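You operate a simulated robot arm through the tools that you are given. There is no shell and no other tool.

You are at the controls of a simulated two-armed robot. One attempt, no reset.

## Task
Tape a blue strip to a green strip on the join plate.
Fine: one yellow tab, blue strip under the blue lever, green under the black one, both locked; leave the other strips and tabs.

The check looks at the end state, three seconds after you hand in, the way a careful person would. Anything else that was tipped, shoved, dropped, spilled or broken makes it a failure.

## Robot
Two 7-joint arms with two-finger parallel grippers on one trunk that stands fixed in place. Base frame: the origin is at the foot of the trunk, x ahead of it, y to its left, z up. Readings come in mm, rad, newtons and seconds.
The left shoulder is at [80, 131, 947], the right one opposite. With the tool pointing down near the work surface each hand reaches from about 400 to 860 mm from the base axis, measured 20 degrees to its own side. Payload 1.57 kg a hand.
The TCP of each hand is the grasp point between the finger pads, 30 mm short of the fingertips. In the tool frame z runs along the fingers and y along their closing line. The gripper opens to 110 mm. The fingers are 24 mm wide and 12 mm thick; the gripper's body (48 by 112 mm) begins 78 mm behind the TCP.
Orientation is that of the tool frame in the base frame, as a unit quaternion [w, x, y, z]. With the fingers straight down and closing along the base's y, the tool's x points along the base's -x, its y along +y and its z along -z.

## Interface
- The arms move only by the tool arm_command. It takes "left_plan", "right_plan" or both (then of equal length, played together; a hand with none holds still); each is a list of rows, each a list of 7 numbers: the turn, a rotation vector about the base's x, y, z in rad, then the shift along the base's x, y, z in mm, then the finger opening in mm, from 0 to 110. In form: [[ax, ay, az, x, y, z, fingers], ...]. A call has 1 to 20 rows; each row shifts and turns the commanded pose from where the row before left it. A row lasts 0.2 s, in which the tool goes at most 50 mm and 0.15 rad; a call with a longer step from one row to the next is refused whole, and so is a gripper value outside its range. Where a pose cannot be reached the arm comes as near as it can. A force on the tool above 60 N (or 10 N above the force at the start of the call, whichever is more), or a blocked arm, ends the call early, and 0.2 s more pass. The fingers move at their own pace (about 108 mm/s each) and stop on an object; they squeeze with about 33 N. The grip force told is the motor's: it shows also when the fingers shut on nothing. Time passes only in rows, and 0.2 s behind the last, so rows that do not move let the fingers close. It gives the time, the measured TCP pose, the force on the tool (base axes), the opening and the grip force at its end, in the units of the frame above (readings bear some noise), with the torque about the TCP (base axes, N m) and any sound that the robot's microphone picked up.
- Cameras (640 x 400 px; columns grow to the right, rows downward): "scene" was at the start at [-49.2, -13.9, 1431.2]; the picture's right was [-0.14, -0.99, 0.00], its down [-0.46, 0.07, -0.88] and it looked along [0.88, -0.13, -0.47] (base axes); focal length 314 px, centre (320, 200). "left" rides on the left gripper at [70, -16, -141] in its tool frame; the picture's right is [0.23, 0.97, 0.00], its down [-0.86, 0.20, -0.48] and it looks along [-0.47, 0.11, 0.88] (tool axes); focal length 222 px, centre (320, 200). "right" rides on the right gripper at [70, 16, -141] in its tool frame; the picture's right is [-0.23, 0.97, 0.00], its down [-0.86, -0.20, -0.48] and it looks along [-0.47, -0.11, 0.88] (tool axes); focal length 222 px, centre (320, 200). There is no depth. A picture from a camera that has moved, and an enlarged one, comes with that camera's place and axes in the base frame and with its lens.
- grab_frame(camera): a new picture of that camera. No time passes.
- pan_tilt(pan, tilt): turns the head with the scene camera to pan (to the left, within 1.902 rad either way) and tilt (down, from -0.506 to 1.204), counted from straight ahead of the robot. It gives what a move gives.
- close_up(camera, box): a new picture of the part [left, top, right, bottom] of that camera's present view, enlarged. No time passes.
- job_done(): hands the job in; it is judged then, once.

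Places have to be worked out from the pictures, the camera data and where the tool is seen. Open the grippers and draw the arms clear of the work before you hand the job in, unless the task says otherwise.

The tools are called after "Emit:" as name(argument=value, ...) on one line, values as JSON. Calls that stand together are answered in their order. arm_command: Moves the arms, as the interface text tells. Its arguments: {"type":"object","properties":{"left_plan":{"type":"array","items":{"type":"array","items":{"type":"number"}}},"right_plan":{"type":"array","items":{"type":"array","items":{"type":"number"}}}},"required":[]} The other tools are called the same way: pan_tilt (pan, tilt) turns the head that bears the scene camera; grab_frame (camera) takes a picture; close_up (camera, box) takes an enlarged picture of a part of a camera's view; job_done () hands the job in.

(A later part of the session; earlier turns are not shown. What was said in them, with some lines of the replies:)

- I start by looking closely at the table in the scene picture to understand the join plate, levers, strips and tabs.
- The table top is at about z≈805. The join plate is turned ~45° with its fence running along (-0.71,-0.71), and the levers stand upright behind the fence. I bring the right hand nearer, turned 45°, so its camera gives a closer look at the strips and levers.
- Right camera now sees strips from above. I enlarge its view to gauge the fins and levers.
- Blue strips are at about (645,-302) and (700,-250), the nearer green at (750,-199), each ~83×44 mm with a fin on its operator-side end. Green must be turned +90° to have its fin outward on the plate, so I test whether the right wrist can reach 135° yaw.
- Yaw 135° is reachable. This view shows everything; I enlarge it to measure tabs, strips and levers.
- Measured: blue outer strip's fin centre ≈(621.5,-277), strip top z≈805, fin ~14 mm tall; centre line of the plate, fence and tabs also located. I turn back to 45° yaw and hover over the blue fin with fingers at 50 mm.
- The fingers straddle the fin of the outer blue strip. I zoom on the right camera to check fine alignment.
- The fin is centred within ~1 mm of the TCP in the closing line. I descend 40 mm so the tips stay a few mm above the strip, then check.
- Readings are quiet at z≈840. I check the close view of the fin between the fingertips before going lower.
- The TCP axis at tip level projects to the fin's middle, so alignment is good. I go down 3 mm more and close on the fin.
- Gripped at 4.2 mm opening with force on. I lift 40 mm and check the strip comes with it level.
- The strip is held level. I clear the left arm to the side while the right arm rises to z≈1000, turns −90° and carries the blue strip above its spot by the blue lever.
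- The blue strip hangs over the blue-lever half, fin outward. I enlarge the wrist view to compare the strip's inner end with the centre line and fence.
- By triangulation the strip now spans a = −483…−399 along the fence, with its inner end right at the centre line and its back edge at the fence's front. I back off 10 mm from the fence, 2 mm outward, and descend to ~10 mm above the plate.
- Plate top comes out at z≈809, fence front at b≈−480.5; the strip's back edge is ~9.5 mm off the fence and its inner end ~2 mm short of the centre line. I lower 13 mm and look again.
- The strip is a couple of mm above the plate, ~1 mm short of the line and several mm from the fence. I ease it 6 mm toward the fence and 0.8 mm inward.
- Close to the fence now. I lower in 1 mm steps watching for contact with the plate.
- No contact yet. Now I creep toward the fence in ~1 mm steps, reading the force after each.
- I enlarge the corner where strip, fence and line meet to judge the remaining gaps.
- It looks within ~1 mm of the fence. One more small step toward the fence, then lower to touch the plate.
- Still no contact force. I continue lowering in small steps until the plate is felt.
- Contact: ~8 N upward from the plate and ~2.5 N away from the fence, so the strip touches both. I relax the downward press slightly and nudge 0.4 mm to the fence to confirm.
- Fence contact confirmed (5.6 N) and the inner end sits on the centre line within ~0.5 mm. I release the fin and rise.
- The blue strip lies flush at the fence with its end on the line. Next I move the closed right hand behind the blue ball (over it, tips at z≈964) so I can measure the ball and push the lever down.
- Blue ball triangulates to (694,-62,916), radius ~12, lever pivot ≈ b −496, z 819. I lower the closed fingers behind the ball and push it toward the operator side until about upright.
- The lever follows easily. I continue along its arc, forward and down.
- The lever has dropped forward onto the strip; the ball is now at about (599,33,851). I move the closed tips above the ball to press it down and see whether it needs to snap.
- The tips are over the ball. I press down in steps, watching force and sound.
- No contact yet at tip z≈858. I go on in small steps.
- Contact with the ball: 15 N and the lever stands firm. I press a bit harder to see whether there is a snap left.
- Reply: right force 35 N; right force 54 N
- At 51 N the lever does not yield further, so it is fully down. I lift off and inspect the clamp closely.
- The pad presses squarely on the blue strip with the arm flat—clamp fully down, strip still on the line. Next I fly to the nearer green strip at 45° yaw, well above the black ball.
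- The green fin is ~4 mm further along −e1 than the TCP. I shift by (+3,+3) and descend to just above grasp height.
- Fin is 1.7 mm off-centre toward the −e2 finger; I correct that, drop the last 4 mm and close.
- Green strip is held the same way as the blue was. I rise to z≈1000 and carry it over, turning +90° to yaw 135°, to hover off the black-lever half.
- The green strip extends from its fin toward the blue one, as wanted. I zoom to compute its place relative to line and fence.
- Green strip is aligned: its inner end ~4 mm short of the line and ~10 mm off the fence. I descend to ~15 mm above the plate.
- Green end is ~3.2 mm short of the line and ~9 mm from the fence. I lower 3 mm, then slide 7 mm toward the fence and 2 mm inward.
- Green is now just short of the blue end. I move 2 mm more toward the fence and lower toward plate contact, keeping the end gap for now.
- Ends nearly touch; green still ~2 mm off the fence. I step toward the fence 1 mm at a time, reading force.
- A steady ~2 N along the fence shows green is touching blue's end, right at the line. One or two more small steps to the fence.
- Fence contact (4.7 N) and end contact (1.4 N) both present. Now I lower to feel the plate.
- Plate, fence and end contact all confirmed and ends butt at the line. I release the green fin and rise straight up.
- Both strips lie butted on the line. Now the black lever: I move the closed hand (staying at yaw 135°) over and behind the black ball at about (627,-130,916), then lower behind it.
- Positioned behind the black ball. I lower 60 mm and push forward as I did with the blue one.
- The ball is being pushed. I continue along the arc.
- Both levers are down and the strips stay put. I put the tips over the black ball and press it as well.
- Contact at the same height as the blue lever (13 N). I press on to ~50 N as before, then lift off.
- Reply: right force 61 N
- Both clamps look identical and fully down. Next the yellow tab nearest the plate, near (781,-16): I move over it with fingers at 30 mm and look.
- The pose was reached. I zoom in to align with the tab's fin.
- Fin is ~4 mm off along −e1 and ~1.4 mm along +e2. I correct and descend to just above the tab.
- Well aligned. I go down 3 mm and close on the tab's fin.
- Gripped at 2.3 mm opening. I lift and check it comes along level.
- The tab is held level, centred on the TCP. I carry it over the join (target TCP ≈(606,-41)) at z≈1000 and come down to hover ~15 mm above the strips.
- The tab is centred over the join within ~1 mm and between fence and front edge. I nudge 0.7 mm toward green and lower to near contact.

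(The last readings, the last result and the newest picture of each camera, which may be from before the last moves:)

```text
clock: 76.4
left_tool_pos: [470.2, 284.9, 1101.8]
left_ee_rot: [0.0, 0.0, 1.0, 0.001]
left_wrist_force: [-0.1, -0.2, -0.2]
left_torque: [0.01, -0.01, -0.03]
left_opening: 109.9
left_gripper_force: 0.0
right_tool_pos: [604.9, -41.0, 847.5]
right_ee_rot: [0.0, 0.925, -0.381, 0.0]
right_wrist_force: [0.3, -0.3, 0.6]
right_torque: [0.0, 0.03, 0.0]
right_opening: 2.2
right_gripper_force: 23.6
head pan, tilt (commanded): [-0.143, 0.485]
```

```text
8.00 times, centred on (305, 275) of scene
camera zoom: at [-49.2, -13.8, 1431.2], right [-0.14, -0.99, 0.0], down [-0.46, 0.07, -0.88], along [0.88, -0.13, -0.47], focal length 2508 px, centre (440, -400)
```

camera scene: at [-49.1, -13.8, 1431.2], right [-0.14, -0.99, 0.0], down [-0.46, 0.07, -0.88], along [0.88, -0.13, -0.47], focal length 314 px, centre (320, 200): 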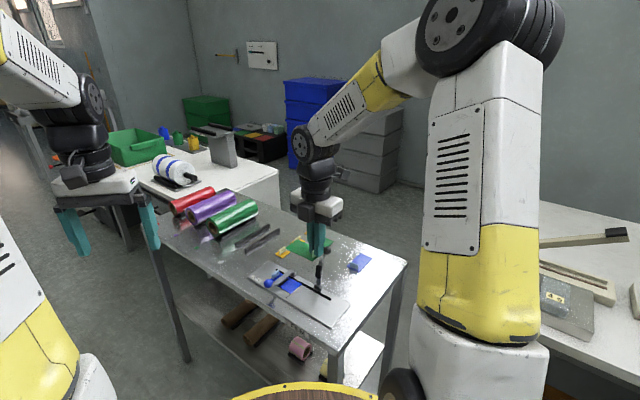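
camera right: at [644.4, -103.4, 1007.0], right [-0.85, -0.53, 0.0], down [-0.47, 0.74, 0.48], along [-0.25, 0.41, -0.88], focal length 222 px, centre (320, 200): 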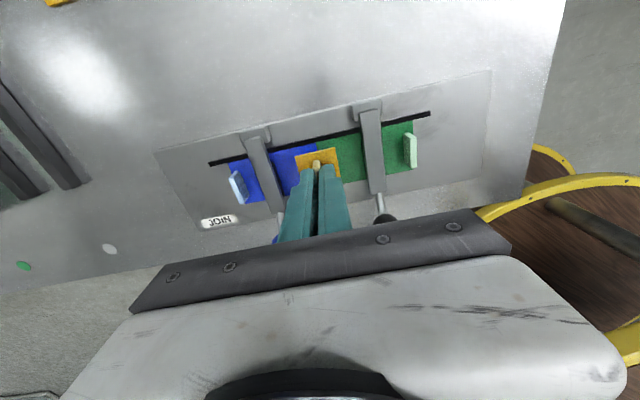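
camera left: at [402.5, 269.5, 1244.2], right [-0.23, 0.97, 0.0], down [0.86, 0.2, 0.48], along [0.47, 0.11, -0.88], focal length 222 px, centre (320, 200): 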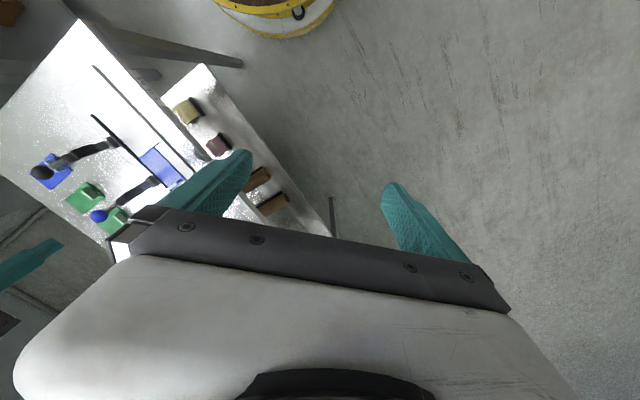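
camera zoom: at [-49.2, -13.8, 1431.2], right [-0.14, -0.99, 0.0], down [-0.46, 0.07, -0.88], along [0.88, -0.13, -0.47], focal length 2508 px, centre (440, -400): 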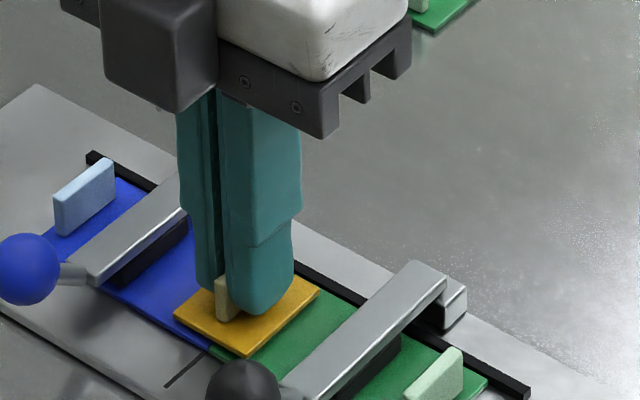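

Not touching yet at z≈847.5. I keep lowering in small steps until contact is felt.

Emit:
arm_command(right_plan=[[0, 0, 0, 0, 0, -0.8, 0], [0, 0, 0, 0, 0, 0, 0]])

Emit:
arm_command(right_plan=[[0, 0, 0, 0, 0, -0.8, 0], [0, 0, 0, 0, 0, 0, 0]])

Emit:
arm_command(right_plan=[[0, 0, 0, 0, 0, -0.8, 0], [0, 0, 0, 0, 0, 0, 0]])

Emit:
close_up(camera="scene", box=[275, 250, 335, 300])

Emit:
close_up(camera="right", box=[220, 110, 420, 235])

```text
clock: 77.0
left_tool_pos: [470.3, 286.0, 1101.7]
left_ee_rot: [0.001, 0.0, 1.0, -0.001]
left_wrist_force: [-0.9, 0.5, 0.1]
left_torque: [0.01, 0.01, -0.01]
left_opening: 110.1
left_gripper_force: 0.1
right_tool_pos: [604.1, -40.4, 846.6]
right_ee_rot: [0.0, 0.924, -0.381, 0.001]
right_wrist_force: [0.8, 0.7, 0.0]
right_torque: [-0.02, 0.03, 0.0]
right_opening: 2.2
right_gripper_force: 23.8
head pan, tilt (commanded): [-0.143, 0.485]
```

```text
clock: 77.6
left_tool_pos: [470.2, 286.5, 1102.9]
left_ee_rot: [0.0, 0.0, 1.0, -0.001]
left_wrist_force: [0.6, 0.6, -0.4]
left_torque: [0.01, 0.01, -0.01]
left_opening: 110.0
left_gripper_force: 0.0
right_tool_pos: [605.2, -40.2, 846.0]
right_ee_rot: [0.0, 0.925, -0.381, 0.001]
right_wrist_force: [-0.3, 0.0, -0.4]
right_torque: [-0.02, -0.01, 0.02]
right_opening: 2.3
right_gripper_force: 24.4
head pan, tilt (commanded): [-0.143, 0.485]
```

```text
clock: 78.2
left_tool_pos: [469.9, 285.3, 1102.3]
left_ee_rot: [0.0, 0.0, 1.0, 0.0]
left_wrist_force: [0.0, -0.3, 0.2]
left_torque: [0.01, 0.01, 0.03]
left_opening: 109.9
left_gripper_force: 0.1
right_tool_pos: [604.0, -40.3, 845.5]
right_ee_rot: [0.0, 0.925, -0.381, 0.0]
right_wrist_force: [0.0, 0.2, 3.6]
right_torque: [0.0, -0.01, -0.01]
right_opening: 2.3
right_gripper_force: 23.2
head pan, tilt (commanded): [-0.143, 0.485]
```

```text
8.00 times, centred on (305, 275) of scene
camera zoom: at [-49.3, -13.8, 1431.2], right [-0.14, -0.99, 0.0], down [-0.46, 0.07, -0.88], along [0.88, -0.13, -0.47], focal length 2508 px, centre (440, -400)
```

zoom: 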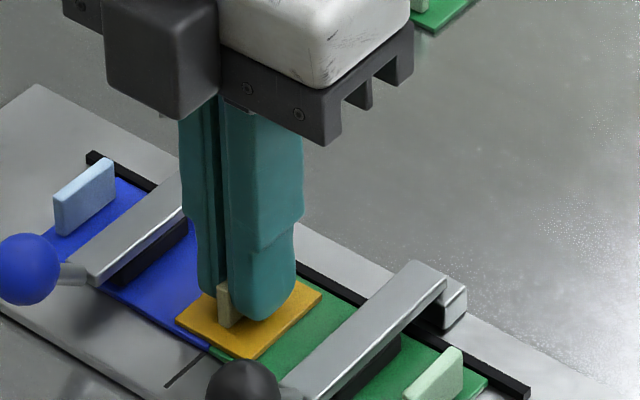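

```text
3.20 times, centred on (320, 172) of right
camera zoom: at [642.1, -102.8, 987.5], right [-0.85, -0.53, 0.0], down [-0.47, 0.74, 0.48], along [-0.25, 0.41, -0.88], focal length 711 px, centre (320, 288)
```

zoom: 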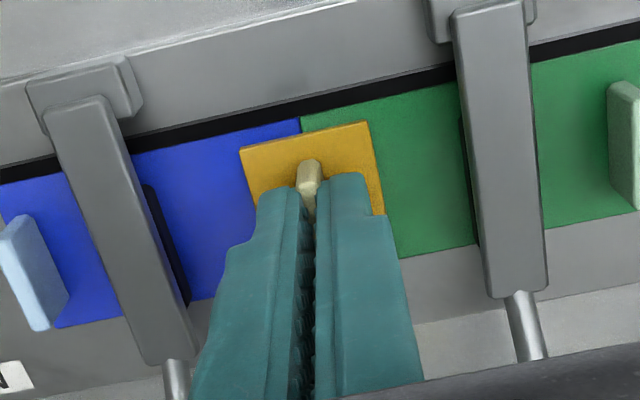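

Contact with 3.6 N; the join line runs through the middle of the tab. I press it down to ~15 N to stick it, then release.

Emit:
arm_command(right_plan=[[0, 0, 0, 0, 0, -0.8, 0], [0, 0, 0, 0, 0, -0.7, 0], [0, 0, 0, 0, 0, 0, 0], [0, 0, 0, 0, 0, 0, 0]])

Emit:
close_up(camera="scene", box=[275, 250, 335, 300])

```text
clock: 79.2
left_tool_pos: [469.6, 285.0, 1102.5]
left_ee_rot: [0.0, 0.0, 1.0, 0.0]
left_wrist_force: [0.4, -1.1, 0.0]
left_torque: [-0.01, 0.02, 0.02]
left_opening: 110.1
left_gripper_force: 0.1
right_tool_pos: [605.1, -39.8, 844.9]
right_ee_rot: [-0.001, 0.924, -0.382, 0.001]
right_wrist_force: [0.0, -1.5, 17.7]
right_torque: [-0.02, 0.0, 0.01]
right_opening: 2.4
right_gripper_force: 24.2
head pan, tilt (commanded): [-0.143, 0.485]
```

```text
8.00 times, centred on (305, 275) of scene
camera zoom: at [-49.7, -13.8, 1431.2], right [-0.14, -0.99, 0.0], down [-0.46, 0.07, -0.88], along [0.88, -0.13, -0.47], focal length 2508 px, centre (440, -400)
```

zoom: 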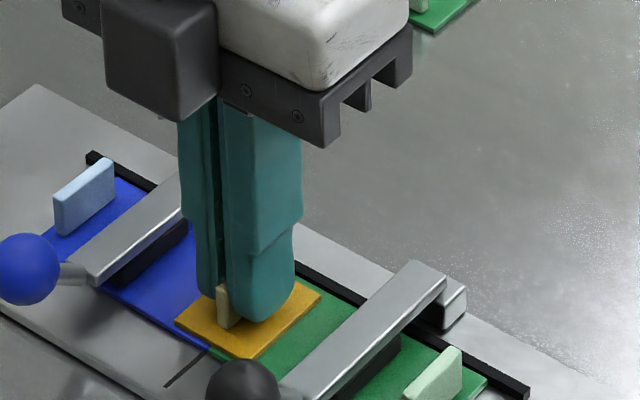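

Pressed at ~18 N with no shift. I relax, open the fingers a little and rise straight up.

Emit:
arm_command(right_plan=[[0, 0, 0, 0, 0, 1.2, 0], [0, 0, 0, 0, 0, 0, 6], [0, 0, 0, 0, 0, 0, 14], [0, 0, 0, 0, 0, 0, 14], [0, 0, 0, 0, 0, 8, 14], [0, 0, 0, 0, 0, 20, 14], [0, 0, 0, 0, 0, 40, 14], [0, 0, 0, 0, 0, 40, 14], [0, 0, 0, 0, 0, 40, 14]])

Emit:
grab_frame(camera="right")

Emit:
close_up(camera="scene", box=[260, 240, 350, 310])

```text
clock: 81.2
left_tool_pos: [471.3, 284.7, 1101.3]
left_ee_rot: [0.0, -0.001, 1.0, 0.0]
left_wrist_force: [0.3, -0.3, -0.4]
left_torque: [-0.01, 0.04, 0.01]
left_opening: 109.9
left_gripper_force: 0.2
right_tool_pos: [604.4, -42.3, 994.0]
right_ee_rot: [0.0, 0.924, -0.382, 0.0]
right_wrist_force: [0.5, 0.6, 0.2]
right_torque: [0.0, 0.06, 0.0]
right_opening: 14.0
right_gripper_force: 0.0
head pan, tilt (commanded): [-0.143, 0.485]
```

```text
taken
camera right: at [642.3, -104.1, 1134.4], right [-0.85, -0.53, 0.0], down [-0.46, 0.74, 0.48], along [-0.25, 0.41, -0.88], focal length 222 px, centre (320, 200)
```

right: 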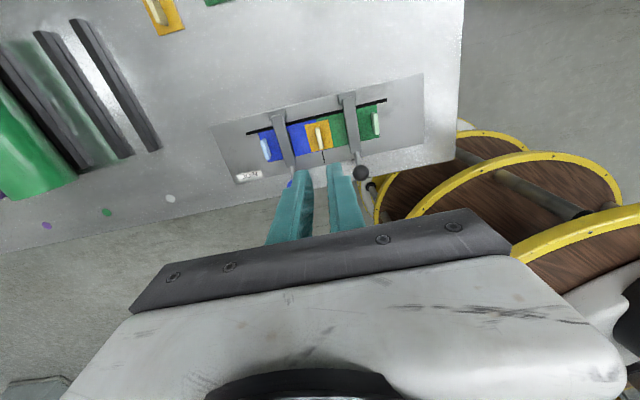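

```text
5.71 times, centred on (305, 275) of scene
camera zoom: at [-48.9, -13.8, 1431.2], right [-0.14, -0.99, 0.0], down [-0.46, 0.07, -0.88], along [0.88, -0.13, -0.47], focal length 1792 px, centre (406, -229)
```

zoom: 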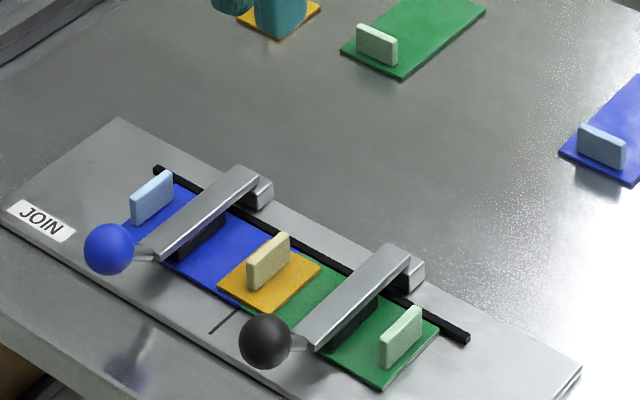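

The tab lies flat across the join. I take close looks at both clamps and the tab to check pad contact and flatness.

Emit:
close_up(camera="scene", box=[268, 262, 308, 292])

Emit:
close_up(camera="scene", box=[296, 274, 340, 307])

Emit:
close_up(camera="right", box=[230, 80, 400, 195])

Emit:
close_up(camera="left", box=[80, 60, 240, 200])

```text
13.33 times, centred on (288, 277) of scene
camera zoom: at [-48.9, -13.8, 1431.2], right [-0.14, -0.99, 0.0], down [-0.46, 0.07, -0.88], along [0.88, -0.13, -0.47], focal length 4181 px, centre (747, -827)
```

zoom: 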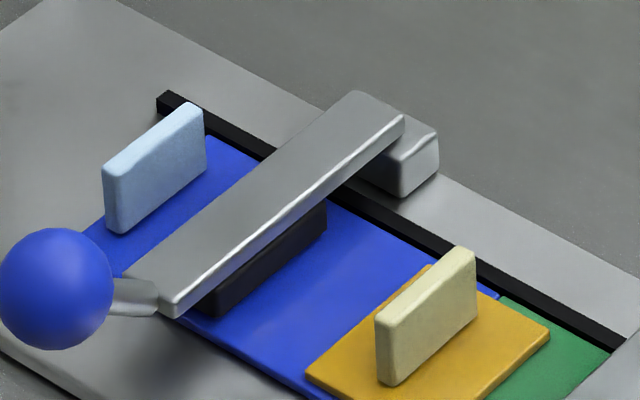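

```text
12.12 times, centred on (318, 290) of scene
camera zoom: at [-48.9, -13.8, 1431.2], right [-0.14, -0.99, 0.0], down [-0.46, 0.07, -0.88], along [0.88, -0.13, -0.47], focal length 3801 px, centre (344, -897)
```

zoom: 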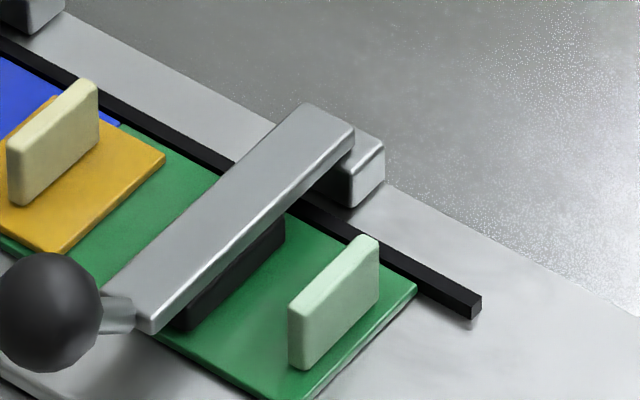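

```text
3.48 times, centred on (315, 138) of right
camera zoom: at [642.3, -104.1, 1134.4], right [-0.85, -0.53, 0.0], down [-0.46, 0.74, 0.48], along [-0.25, 0.41, -0.88], focal length 773 px, centre (337, 417)
```

zoom: 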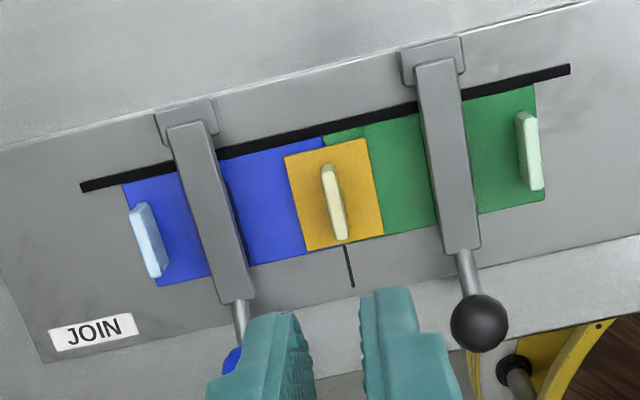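

```text
2.86 times, centred on (160, 130) of left
camera zoom: at [402.6, 269.5, 1244.1], right [-0.23, 0.97, 0.0], down [0.86, 0.2, 0.48], along [0.47, 0.11, -0.88], focal length 635 px, centre (777, 400)
```

zoom: 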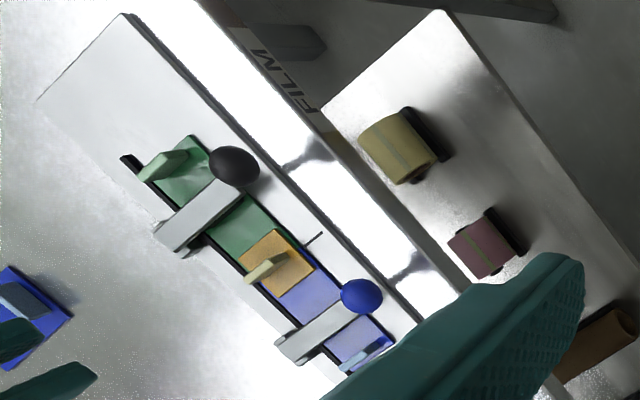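

Everything reads well: strips flush to the fence and butted on the line, tab centred across the join, both levers flat with pads on the strips. I now open and draw the right arm up and away.

Emit:
arm_command(right_plan=[[0, 0, 0, 0, 0, 40, 14], [0, 0, 0, 0, 0, 40, 14], [0, 0, 0, 0, 0, 40, 14], [0, 0, 0, -15, -38, 5, 40], [0, 0, 0, -15, -38, 5, 80], [0, 0, 0, -15, -38, 5, 110], [0, 0, 0, -15, -38, 5, 110], [0, 0, 0, -15, -38, 5, 110], [0, 0, 0, -15, -38, 5, 110], [0, 0, 0, 0, 0, 0, 110]])

Emit:
grab_frame(camera="scene")

Emit:
close_up(camera="scene", box=[230, 210, 410, 330])

```text
clock: 83.4
left_tool_pos: [470.2, 284.3, 1101.4]
left_ee_rot: [-0.001, 0.0, 1.0, 0.0]
left_wrist_force: [0.0, 0.3, -0.7]
left_torque: [0.01, 0.01, 0.03]
left_opening: 110.1
left_gripper_force: 0.0
right_tool_pos: [514.9, -270.4, 1144.3]
right_ee_rot: [0.0, 0.925, -0.381, 0.0]
right_wrist_force: [0.9, 0.7, 0.1]
right_torque: [-0.01, -0.03, 0.02]
right_opening: 109.9
right_gripper_force: 0.1
head pan, tilt (commanded): [-0.143, 0.485]
```

```text
taken
camera scene: at [-49.2, -13.8, 1431.2], right [-0.14, -0.99, 0.0], down [-0.46, 0.07, -0.88], along [0.88, -0.13, -0.47], focal length 314 px, centre (320, 200)
```

scene: 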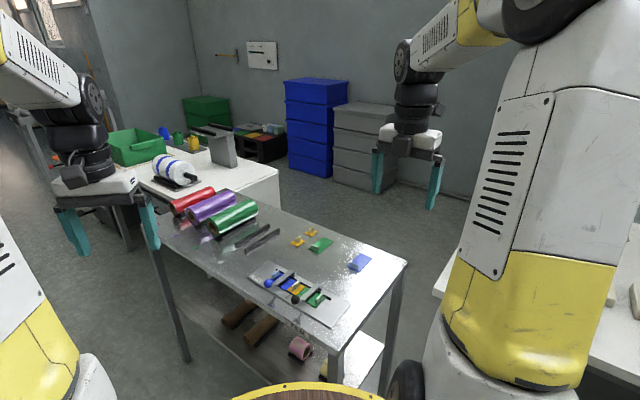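

```text
3.33 times, centred on (320, 270) of scene
camera zoom: at [-49.2, -13.8, 1431.2], right [-0.14, -0.99, 0.0], down [-0.46, 0.07, -0.88], along [0.88, -0.13, -0.47], focal length 1045 px, centre (320, -33)
```

zoom: 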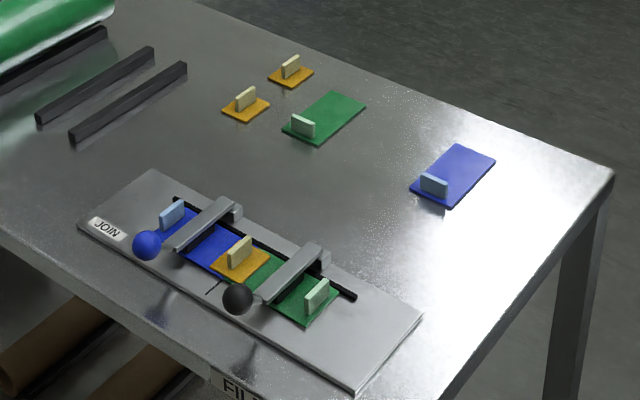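

The final view shows the blue strip under the blue lever, the green under the black lever, one yellow tab across the join, and the other strips and tabs where they were. Both arms are clear with the grippers open, so I hand the job in.

Emit:
job_done()

```text
The job is handed in.
```

I taped a blue strip to a green strip on the join plate and handed the job in.

- **Strips:** the blue strip is under the blue lever and the green strip under the black one. Both lie flush against the fence with their ends butted at the centre line.
- **Tab:** one yellow tab lies flat across the join. I pressed it down with about 18 N.
- **Levers:** both are fully down with their pads on the strips. I pressed each ball with more than 50 N and neither moved further. No click was ever picked up, so "locked" is my reading of that rather than something I heard.
- **The rest:** the other blue and green strips and the two remaining tabs look unmoved. Both arms are clear with the grippers open.
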